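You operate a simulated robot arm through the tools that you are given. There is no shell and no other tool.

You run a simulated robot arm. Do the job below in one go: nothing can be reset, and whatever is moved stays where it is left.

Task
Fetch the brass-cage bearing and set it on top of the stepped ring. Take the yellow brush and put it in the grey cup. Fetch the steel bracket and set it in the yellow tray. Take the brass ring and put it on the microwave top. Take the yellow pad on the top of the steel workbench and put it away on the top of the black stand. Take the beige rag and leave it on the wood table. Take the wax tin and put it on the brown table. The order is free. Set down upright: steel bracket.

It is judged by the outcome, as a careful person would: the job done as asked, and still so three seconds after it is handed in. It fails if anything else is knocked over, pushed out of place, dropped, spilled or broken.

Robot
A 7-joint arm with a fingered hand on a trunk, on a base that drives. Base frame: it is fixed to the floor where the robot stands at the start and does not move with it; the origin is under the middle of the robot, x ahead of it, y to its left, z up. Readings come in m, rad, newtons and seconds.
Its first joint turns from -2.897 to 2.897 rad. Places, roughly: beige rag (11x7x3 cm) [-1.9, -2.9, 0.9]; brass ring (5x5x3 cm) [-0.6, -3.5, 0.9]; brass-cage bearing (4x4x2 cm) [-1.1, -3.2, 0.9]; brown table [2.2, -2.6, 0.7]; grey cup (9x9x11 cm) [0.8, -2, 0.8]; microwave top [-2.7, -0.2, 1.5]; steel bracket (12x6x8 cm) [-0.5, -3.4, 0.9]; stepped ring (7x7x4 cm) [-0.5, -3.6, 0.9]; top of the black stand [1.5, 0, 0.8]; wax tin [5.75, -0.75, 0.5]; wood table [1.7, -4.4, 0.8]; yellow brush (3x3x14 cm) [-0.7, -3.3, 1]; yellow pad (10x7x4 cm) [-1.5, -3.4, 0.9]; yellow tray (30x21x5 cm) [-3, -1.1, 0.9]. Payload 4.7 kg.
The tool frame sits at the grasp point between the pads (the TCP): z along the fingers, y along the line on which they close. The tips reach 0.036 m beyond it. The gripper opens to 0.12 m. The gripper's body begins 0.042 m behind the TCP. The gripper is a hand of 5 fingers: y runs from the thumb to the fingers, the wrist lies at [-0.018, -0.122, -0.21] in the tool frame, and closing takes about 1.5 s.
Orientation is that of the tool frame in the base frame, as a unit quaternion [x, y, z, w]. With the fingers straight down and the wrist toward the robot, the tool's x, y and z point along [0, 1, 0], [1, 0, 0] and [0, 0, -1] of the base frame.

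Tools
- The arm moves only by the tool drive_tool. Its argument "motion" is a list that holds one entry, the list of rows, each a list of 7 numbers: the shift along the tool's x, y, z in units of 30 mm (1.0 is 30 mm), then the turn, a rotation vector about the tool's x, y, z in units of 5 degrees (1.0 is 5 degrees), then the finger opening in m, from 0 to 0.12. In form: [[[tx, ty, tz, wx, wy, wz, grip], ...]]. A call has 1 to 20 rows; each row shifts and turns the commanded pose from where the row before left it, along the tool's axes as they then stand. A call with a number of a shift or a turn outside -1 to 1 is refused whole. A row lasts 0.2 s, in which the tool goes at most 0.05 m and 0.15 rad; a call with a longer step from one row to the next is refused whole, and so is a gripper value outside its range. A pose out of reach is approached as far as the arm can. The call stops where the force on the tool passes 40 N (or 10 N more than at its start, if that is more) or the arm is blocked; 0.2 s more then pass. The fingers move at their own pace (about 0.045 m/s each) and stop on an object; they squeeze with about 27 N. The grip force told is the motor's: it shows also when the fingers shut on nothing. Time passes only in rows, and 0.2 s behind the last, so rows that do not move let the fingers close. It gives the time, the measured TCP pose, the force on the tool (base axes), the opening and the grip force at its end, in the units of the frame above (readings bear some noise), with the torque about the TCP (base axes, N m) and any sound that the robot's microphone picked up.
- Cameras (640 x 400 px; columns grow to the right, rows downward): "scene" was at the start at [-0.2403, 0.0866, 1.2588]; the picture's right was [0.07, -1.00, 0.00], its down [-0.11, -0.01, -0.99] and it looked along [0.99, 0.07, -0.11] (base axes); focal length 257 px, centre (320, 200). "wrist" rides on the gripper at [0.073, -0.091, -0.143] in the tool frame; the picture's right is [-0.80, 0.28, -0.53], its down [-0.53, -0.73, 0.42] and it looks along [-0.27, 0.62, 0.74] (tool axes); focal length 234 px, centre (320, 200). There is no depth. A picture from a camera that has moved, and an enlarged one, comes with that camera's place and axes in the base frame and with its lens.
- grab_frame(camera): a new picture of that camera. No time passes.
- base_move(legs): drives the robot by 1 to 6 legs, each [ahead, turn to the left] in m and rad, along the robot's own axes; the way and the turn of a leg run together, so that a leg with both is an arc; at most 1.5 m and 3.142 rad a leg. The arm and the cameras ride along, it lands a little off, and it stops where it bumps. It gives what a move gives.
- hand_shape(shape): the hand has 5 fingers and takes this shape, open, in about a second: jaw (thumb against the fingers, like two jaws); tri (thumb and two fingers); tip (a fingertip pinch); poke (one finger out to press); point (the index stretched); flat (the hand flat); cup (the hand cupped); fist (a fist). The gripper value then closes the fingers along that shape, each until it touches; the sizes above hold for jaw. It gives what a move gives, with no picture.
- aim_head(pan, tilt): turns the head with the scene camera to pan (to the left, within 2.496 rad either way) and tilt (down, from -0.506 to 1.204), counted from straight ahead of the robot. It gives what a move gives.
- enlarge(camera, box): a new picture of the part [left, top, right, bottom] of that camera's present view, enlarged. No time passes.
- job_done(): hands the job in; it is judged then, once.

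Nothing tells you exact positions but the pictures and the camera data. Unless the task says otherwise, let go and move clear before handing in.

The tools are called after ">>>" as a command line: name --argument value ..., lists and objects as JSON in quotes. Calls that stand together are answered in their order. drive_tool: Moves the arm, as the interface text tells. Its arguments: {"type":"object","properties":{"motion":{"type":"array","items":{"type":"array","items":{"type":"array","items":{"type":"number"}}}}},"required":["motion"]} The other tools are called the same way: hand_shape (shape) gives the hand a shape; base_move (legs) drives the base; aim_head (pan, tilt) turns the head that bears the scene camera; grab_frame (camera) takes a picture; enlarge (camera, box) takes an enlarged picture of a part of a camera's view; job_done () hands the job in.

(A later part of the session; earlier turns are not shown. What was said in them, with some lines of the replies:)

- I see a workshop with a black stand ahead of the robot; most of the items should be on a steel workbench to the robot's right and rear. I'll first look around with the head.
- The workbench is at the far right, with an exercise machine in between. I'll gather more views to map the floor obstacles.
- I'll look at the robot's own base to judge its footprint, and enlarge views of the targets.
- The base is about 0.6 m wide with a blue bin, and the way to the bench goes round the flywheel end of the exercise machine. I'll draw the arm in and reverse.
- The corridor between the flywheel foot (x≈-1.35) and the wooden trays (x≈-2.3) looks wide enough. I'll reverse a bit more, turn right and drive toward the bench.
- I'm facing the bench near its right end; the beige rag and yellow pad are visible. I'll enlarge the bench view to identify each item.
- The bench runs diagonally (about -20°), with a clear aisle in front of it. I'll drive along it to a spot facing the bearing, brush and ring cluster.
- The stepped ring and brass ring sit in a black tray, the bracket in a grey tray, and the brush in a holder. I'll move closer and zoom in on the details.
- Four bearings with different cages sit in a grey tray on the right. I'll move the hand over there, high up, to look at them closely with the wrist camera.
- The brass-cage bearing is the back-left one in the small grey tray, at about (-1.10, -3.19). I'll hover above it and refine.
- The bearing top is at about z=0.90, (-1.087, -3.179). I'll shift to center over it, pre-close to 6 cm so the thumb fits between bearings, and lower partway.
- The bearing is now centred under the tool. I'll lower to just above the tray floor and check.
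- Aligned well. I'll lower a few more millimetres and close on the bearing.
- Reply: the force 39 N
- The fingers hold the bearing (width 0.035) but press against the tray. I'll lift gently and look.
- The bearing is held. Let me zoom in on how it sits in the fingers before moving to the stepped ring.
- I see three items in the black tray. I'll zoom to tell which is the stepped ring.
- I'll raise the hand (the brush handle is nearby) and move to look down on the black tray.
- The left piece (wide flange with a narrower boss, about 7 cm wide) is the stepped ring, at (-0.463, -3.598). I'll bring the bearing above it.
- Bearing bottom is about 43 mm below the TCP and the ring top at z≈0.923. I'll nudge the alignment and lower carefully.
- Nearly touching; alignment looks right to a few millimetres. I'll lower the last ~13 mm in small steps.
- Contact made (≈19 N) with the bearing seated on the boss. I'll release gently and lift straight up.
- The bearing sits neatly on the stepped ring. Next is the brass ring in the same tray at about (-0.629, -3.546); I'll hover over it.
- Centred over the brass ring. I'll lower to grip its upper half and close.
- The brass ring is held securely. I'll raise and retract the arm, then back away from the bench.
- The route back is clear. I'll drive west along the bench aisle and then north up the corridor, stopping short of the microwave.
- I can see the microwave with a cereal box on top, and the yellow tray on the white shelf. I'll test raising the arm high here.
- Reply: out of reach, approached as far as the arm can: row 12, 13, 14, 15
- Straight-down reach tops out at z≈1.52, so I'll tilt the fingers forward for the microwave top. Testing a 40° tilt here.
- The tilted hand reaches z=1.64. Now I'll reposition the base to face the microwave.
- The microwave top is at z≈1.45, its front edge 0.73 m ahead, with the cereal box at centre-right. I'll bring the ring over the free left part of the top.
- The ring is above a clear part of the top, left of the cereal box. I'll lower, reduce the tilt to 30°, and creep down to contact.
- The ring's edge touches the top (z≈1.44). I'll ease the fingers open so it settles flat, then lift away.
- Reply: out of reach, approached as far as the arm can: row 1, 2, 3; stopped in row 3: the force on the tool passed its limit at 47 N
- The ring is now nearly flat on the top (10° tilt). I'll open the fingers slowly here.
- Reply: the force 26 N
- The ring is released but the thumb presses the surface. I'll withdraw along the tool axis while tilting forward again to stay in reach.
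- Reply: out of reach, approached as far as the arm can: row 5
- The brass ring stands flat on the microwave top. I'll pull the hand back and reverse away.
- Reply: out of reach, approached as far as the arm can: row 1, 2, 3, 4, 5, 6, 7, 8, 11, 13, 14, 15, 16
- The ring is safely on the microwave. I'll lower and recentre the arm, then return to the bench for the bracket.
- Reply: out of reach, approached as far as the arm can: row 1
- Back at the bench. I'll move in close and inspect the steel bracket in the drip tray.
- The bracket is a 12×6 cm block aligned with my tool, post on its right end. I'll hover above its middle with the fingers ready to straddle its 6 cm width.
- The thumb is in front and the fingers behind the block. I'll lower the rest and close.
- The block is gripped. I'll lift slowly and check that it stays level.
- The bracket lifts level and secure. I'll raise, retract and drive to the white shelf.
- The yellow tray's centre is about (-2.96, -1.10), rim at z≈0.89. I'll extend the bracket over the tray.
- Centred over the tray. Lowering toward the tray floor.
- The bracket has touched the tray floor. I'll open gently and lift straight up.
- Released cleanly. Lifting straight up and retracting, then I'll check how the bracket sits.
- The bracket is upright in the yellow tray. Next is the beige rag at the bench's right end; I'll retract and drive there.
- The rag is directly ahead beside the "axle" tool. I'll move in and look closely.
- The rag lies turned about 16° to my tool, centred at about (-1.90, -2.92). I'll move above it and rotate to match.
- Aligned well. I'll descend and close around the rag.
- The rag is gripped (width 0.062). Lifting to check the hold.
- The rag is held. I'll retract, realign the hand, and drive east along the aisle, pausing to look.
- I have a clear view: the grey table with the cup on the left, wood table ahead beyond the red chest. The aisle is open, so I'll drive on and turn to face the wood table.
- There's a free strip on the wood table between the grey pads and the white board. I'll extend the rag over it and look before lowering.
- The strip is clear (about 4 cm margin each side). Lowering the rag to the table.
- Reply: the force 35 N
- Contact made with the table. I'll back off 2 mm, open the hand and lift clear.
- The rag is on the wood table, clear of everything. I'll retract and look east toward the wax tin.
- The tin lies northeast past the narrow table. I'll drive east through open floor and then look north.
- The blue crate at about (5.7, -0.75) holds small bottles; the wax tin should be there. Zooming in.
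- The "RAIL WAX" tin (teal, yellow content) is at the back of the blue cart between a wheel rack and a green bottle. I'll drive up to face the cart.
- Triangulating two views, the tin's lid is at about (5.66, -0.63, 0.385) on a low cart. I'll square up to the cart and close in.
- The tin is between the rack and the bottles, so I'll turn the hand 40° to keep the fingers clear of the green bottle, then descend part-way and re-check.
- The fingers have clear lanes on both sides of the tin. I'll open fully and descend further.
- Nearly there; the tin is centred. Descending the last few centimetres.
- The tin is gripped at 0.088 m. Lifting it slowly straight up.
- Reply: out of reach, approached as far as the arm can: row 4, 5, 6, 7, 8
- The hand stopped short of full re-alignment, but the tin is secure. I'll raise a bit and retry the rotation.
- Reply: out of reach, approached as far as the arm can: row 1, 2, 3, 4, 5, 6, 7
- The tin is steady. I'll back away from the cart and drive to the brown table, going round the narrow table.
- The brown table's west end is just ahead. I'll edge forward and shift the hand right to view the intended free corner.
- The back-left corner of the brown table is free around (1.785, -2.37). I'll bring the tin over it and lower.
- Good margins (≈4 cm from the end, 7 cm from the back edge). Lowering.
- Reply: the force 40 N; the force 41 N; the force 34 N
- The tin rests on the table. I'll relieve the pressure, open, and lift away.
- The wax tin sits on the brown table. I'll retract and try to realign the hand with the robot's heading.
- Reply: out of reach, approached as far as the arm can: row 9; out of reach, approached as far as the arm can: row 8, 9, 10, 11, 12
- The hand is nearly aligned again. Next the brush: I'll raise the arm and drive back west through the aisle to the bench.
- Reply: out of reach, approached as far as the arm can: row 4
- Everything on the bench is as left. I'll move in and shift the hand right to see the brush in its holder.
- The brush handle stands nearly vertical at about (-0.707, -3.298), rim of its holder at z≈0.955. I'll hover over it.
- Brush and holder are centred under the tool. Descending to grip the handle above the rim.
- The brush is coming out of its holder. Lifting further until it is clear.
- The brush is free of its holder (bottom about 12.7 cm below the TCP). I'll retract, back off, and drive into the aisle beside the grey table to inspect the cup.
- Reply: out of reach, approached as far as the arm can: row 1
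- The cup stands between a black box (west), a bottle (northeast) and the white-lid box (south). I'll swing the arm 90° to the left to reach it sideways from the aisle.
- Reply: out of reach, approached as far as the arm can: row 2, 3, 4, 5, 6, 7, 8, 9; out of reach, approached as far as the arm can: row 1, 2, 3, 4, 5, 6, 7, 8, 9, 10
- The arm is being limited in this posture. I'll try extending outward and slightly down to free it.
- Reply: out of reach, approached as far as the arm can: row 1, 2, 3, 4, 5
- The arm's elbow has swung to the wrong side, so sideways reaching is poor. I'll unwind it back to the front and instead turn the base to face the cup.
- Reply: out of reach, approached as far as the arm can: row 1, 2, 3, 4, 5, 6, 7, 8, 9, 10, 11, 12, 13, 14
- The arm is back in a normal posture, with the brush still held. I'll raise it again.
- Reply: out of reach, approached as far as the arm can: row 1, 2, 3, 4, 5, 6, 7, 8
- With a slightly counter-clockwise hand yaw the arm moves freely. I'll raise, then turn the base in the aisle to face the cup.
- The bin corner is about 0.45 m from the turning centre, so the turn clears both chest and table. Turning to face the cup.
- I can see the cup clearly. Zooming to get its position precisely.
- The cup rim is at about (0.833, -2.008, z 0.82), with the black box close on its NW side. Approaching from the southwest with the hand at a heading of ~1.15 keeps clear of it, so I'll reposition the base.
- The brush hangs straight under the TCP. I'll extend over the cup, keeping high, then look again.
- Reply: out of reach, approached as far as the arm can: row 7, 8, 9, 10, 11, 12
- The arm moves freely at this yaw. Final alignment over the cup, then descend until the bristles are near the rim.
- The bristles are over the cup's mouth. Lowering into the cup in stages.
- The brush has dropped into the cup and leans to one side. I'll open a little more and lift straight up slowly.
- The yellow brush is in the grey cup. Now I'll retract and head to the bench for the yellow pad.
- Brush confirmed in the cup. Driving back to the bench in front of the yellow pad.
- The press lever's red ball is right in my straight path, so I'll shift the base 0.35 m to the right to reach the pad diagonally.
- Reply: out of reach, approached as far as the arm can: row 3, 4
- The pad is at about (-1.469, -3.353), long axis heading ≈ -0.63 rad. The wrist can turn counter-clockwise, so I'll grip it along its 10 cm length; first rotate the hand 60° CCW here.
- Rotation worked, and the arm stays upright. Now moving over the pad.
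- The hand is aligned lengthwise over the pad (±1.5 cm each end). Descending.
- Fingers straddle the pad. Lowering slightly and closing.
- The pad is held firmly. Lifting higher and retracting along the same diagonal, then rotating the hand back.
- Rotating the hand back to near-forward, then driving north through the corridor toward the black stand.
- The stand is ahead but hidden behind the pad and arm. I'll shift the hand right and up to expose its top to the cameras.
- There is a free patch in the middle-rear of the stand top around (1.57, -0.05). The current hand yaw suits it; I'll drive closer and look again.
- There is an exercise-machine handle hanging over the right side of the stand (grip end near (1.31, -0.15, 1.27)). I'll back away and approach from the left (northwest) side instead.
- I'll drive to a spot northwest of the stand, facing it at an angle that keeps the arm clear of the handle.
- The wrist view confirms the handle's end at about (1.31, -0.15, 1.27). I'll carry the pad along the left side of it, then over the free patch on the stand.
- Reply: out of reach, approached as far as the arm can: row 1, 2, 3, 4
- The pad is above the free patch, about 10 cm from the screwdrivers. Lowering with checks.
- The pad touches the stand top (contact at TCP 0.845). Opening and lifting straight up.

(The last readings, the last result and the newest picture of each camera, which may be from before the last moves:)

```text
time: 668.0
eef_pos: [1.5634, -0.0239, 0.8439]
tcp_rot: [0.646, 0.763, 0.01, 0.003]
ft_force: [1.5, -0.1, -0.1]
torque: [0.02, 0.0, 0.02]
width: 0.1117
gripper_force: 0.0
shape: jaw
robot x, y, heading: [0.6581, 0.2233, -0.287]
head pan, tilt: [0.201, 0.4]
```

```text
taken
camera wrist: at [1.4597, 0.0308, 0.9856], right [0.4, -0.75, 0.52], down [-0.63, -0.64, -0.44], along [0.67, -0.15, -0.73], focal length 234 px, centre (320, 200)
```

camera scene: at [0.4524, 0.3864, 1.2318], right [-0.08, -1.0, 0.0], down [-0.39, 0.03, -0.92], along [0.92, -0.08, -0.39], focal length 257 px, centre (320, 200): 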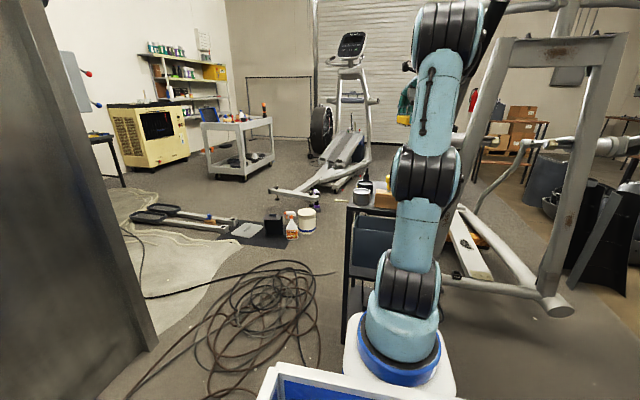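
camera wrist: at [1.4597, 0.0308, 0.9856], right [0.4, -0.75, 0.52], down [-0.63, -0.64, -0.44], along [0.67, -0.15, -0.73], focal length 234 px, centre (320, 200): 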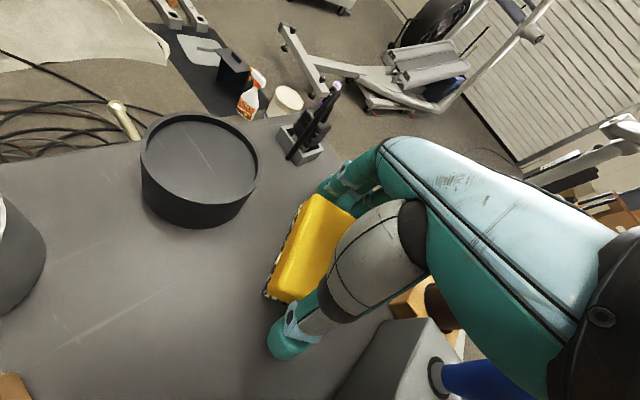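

>>> drive_tool --motion '[[[0, 0, -0.4, 0, 0, 0, 0.112], [0, 0, -0.7, 0, 0, 0, 0.112], [0, 0, -0.9, 0, 0, 0, 0.112], [0, 0, -0.9, 0, 0, 0, 0.112], [0, 0, -0.9, 0, 0, 0, 0.112], [0, 0, -0.9, 0, 0, 0, 0.112], [0, 0, -0.9, 0, 0, 0, 0.112], [0, 0, -0.9, 0, 0, 0, 0.112], [0, 0, -0.9, 0, 0, 0, 0.112], [0, 0, -0.9, 0, 0, 0, 0.112]]]'

>>> grab_frame --camera "wrist"

```text
time: 670.2
eef_pos: [1.559, -0.0266, 1.0937]
tcp_rot: [0.646, 0.763, 0.01, 0.002]
ft_force: [-0.2, -0.4, -0.5]
torque: [0.03, 0.0, 0.02]
width: 0.1117
gripper_force: 0.0
shape: jaw
robot x, y, heading: [0.658, 0.2232, -0.289]
head pan, tilt: [0.201, 0.4]
```

```text
taken
camera wrist: at [1.4555, 0.0281, 1.2347], right [0.4, -0.75, 0.52], down [-0.63, -0.64, -0.44], along [0.67, -0.15, -0.73], focal length 234 px, centre (320, 200)
```

wrist: 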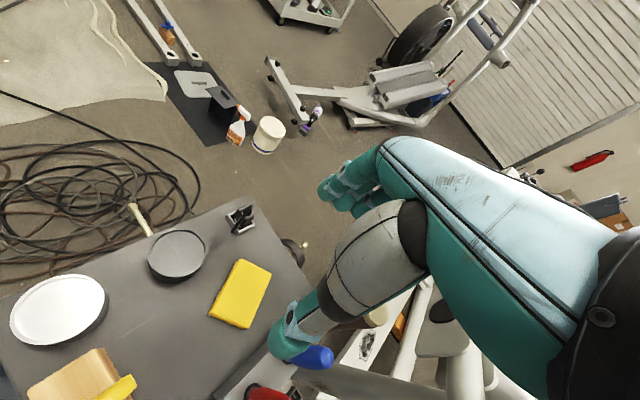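

The pad sits on the black stand with everything else undisturbed. Retracting along the same left-side path.

>>> drive_tool --motion '[[[0.6, -0.9, 0, 0, 0, 0, 0.112], [0.7, -0.9, 0, 0, 0, 0, 0.112], [0.7, -0.9, 0, 0, 0, 0, 0.112], [0.6, -0.9, 0, 0, 0, 0, 0.112], [0.44, -0.9, 0, 0, 0, 0, 0.112], [0.44, -0.9, 0, 0, 0, 0, 0.112], [0.44, -0.9, 0, 0, 0, 0, 0.112], [0.44, -0.9, 0, 0, 0, 0, 0.112], [0.44, -0.9, 0, 0, 0, 0, 0.112], [0.44, -0.9, 0, 0, 0, 0, 0.112], [0.3, -0.9, 0, 0, 0, 0, 0.112]]]'

>>> grab_frame --camera "wrist"

>>> enlarge --camera "wrist" --box '[200, 110, 392, 240]'

```text
time: 672.6
eef_pos: [1.2387, 0.0887, 1.0895]
tcp_rot: [0.646, 0.763, 0.01, 0.003]
ft_force: [-0.6, -0.6, 0.2]
torque: [0.04, -0.01, 0.02]
width: 0.1116
gripper_force: 0.0
shape: jaw
robot x, y, heading: [0.66, 0.2246, -0.291]
head pan, tilt: [0.201, 0.4]
```

```text
taken
camera wrist: at [1.1354, 0.1434, 1.2312], right [0.4, -0.75, 0.52], down [-0.63, -0.64, -0.44], along [0.67, -0.15, -0.73], focal length 234 px, centre (320, 200)
```

wrist: 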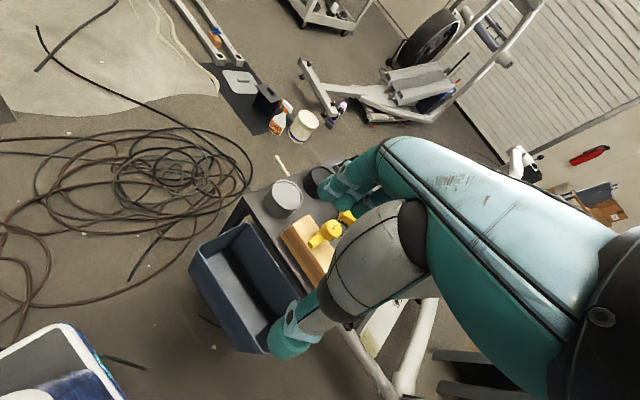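

```text
3.08 times, centred on (296, 175) of wrist
camera zoom: at [1.1354, 0.1434, 1.2312], right [0.4, -0.75, 0.52], down [-0.63, -0.64, -0.44], along [0.67, -0.15, -0.73], focal length 720 px, centre (394, 277)
```

zoom: 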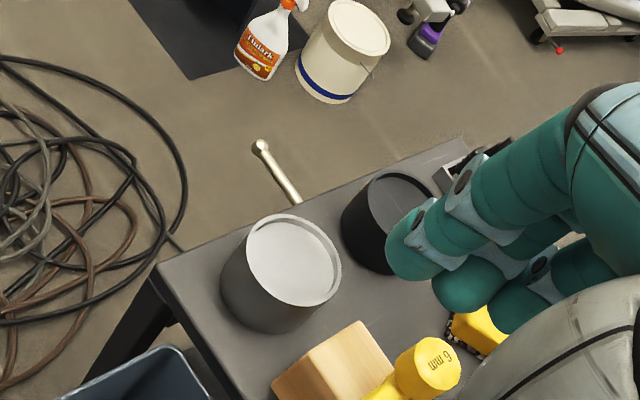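

All seven items are placed. I'll back the robot clear and take a last look at the stand before handing in.

>>> base_move --legs '[[-0.3, 0.0]]'

>>> grab_frame --camera "wrist"

>>> aim_head --pan 2.4 --tilt 0.1

>>> aim_head --pan -2.49 --tilt 0.1

>>> grab_frame --camera "scene"

```text
time: 674.7
eef_pos: [0.9497, 0.1735, 1.0901]
tcp_rot: [0.646, 0.763, 0.01, 0.002]
ft_force: [0.3, 0.2, 0.4]
torque: [0.01, -0.01, 0.01]
width: 0.1121
gripper_force: 0.0
shape: jaw
robot x, y, heading: [0.3692, 0.3111, -0.287]
head pan, tilt: [0.201, 0.4]
```

```text
taken
camera wrist: at [0.8459, 0.2286, 1.2314], right [0.4, -0.75, 0.52], down [-0.63, -0.64, -0.44], along [0.67, -0.15, -0.73], focal length 234 px, centre (320, 200)
```

wrist: 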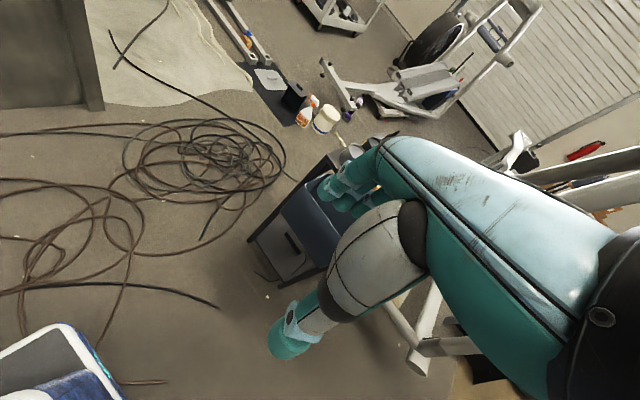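

```text
time: 676.7
eef_pos: [0.9507, 0.1742, 1.0886]
tcp_rot: [0.646, 0.763, 0.01, 0.002]
ft_force: [-0.3, -0.3, 0.2]
torque: [0.01, 0.01, 0.01]
width: 0.1116
gripper_force: 0.0
shape: jaw
robot x, y, heading: [0.3684, 0.3091, -0.288]
head pan, tilt: [2.4, 0.099]
```

```text
time: 680.6
eef_pos: [0.9495, 0.1742, 1.0905]
tcp_rot: [0.646, 0.764, 0.01, 0.002]
ft_force: [0.2, -0.5, 1.3]
torque: [-0.04, -0.02, 0.0]
width: 0.1118
gripper_force: 0.1
shape: jaw
robot x, y, heading: [0.368, 0.3111, -0.288]
head pan, tilt: [-2.491, 0.099]
```

```text
taken
camera scene: at [-0.0152, 0.4462, 1.2598], right [-0.36, 0.93, 0.0], down [0.09, 0.04, -1.0], along [-0.93, -0.36, -0.1], focal length 257 px, centre (320, 200)
```

scene: 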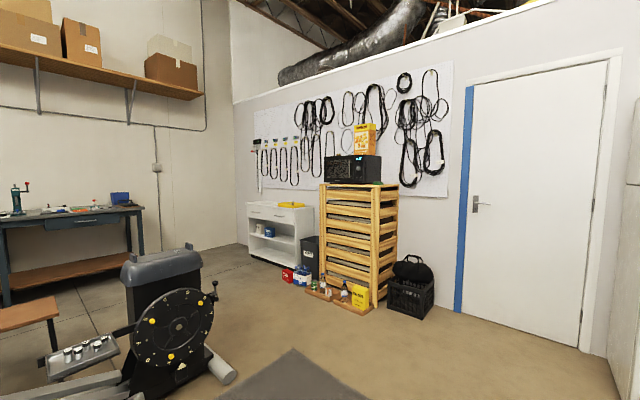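

>>> enlarge --camera "scene" --box '[240, 115, 400, 215]'

```text
4.00 times, centred on (320, 165) of scene
camera zoom: at [-0.0152, 0.4462, 1.2598], right [-0.36, 0.93, 0.0], down [0.09, 0.04, -1.0], along [-0.93, -0.36, -0.1], focal length 1028 px, centre (320, 340)
```

zoom: 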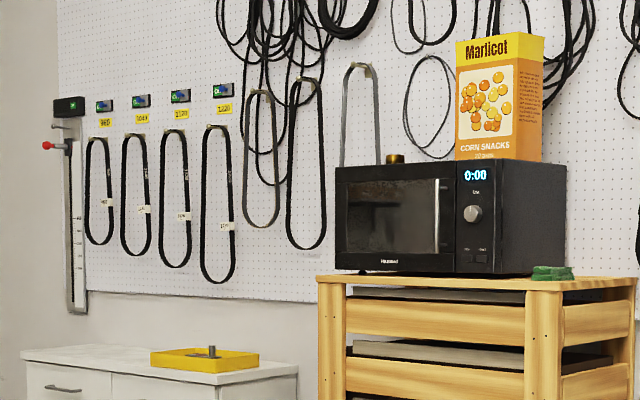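

The brass ring still stands on the microwave and the bracket's post shows above the yellow tray's rim. The other items were checked when I placed them, the hand is empty and the robot is clear, so I'm handing the job in.

>>> job_done

```text
The job is handed in.
```

I placed all seven items where you asked and handed the job in. No result has come back yet.

| Item | Where it is now | How it sits |
|---|---|---|
| Brass-cage bearing | On top of the stepped ring, in the black tray on the bench | Centred on the raised middle |
| Yellow brush | In the grey cup | Bristles down, handle leaning on the rim |
| Steel bracket | In the yellow tray | Upright |
| Brass ring | On the microwave top | Flat, to the left of the cereal box |
| Yellow pad (from the steel workbench) | On top of the black stand | Flat, in the free patch behind the wood block |
| Beige rag | On the wood table | Flat, between the grey pads and the white board |
| Wax tin | On the brown table | Upright, near the back corner at the west end |

I checked each item with the camera right after letting go. At the end I could also still see the brass ring on the microwave and the bracket in its tray. I saw nothing else knocked over or moved.

- **Stepped ring:** two pieces in the black tray looked similar. I took the left one, with the wide flange and narrower top, as the stepped ring because it matched the 7 cm size you gave.
- **Brush:** I let go of it with the bristles just above the cup floor, so it dropped a short way before settling.
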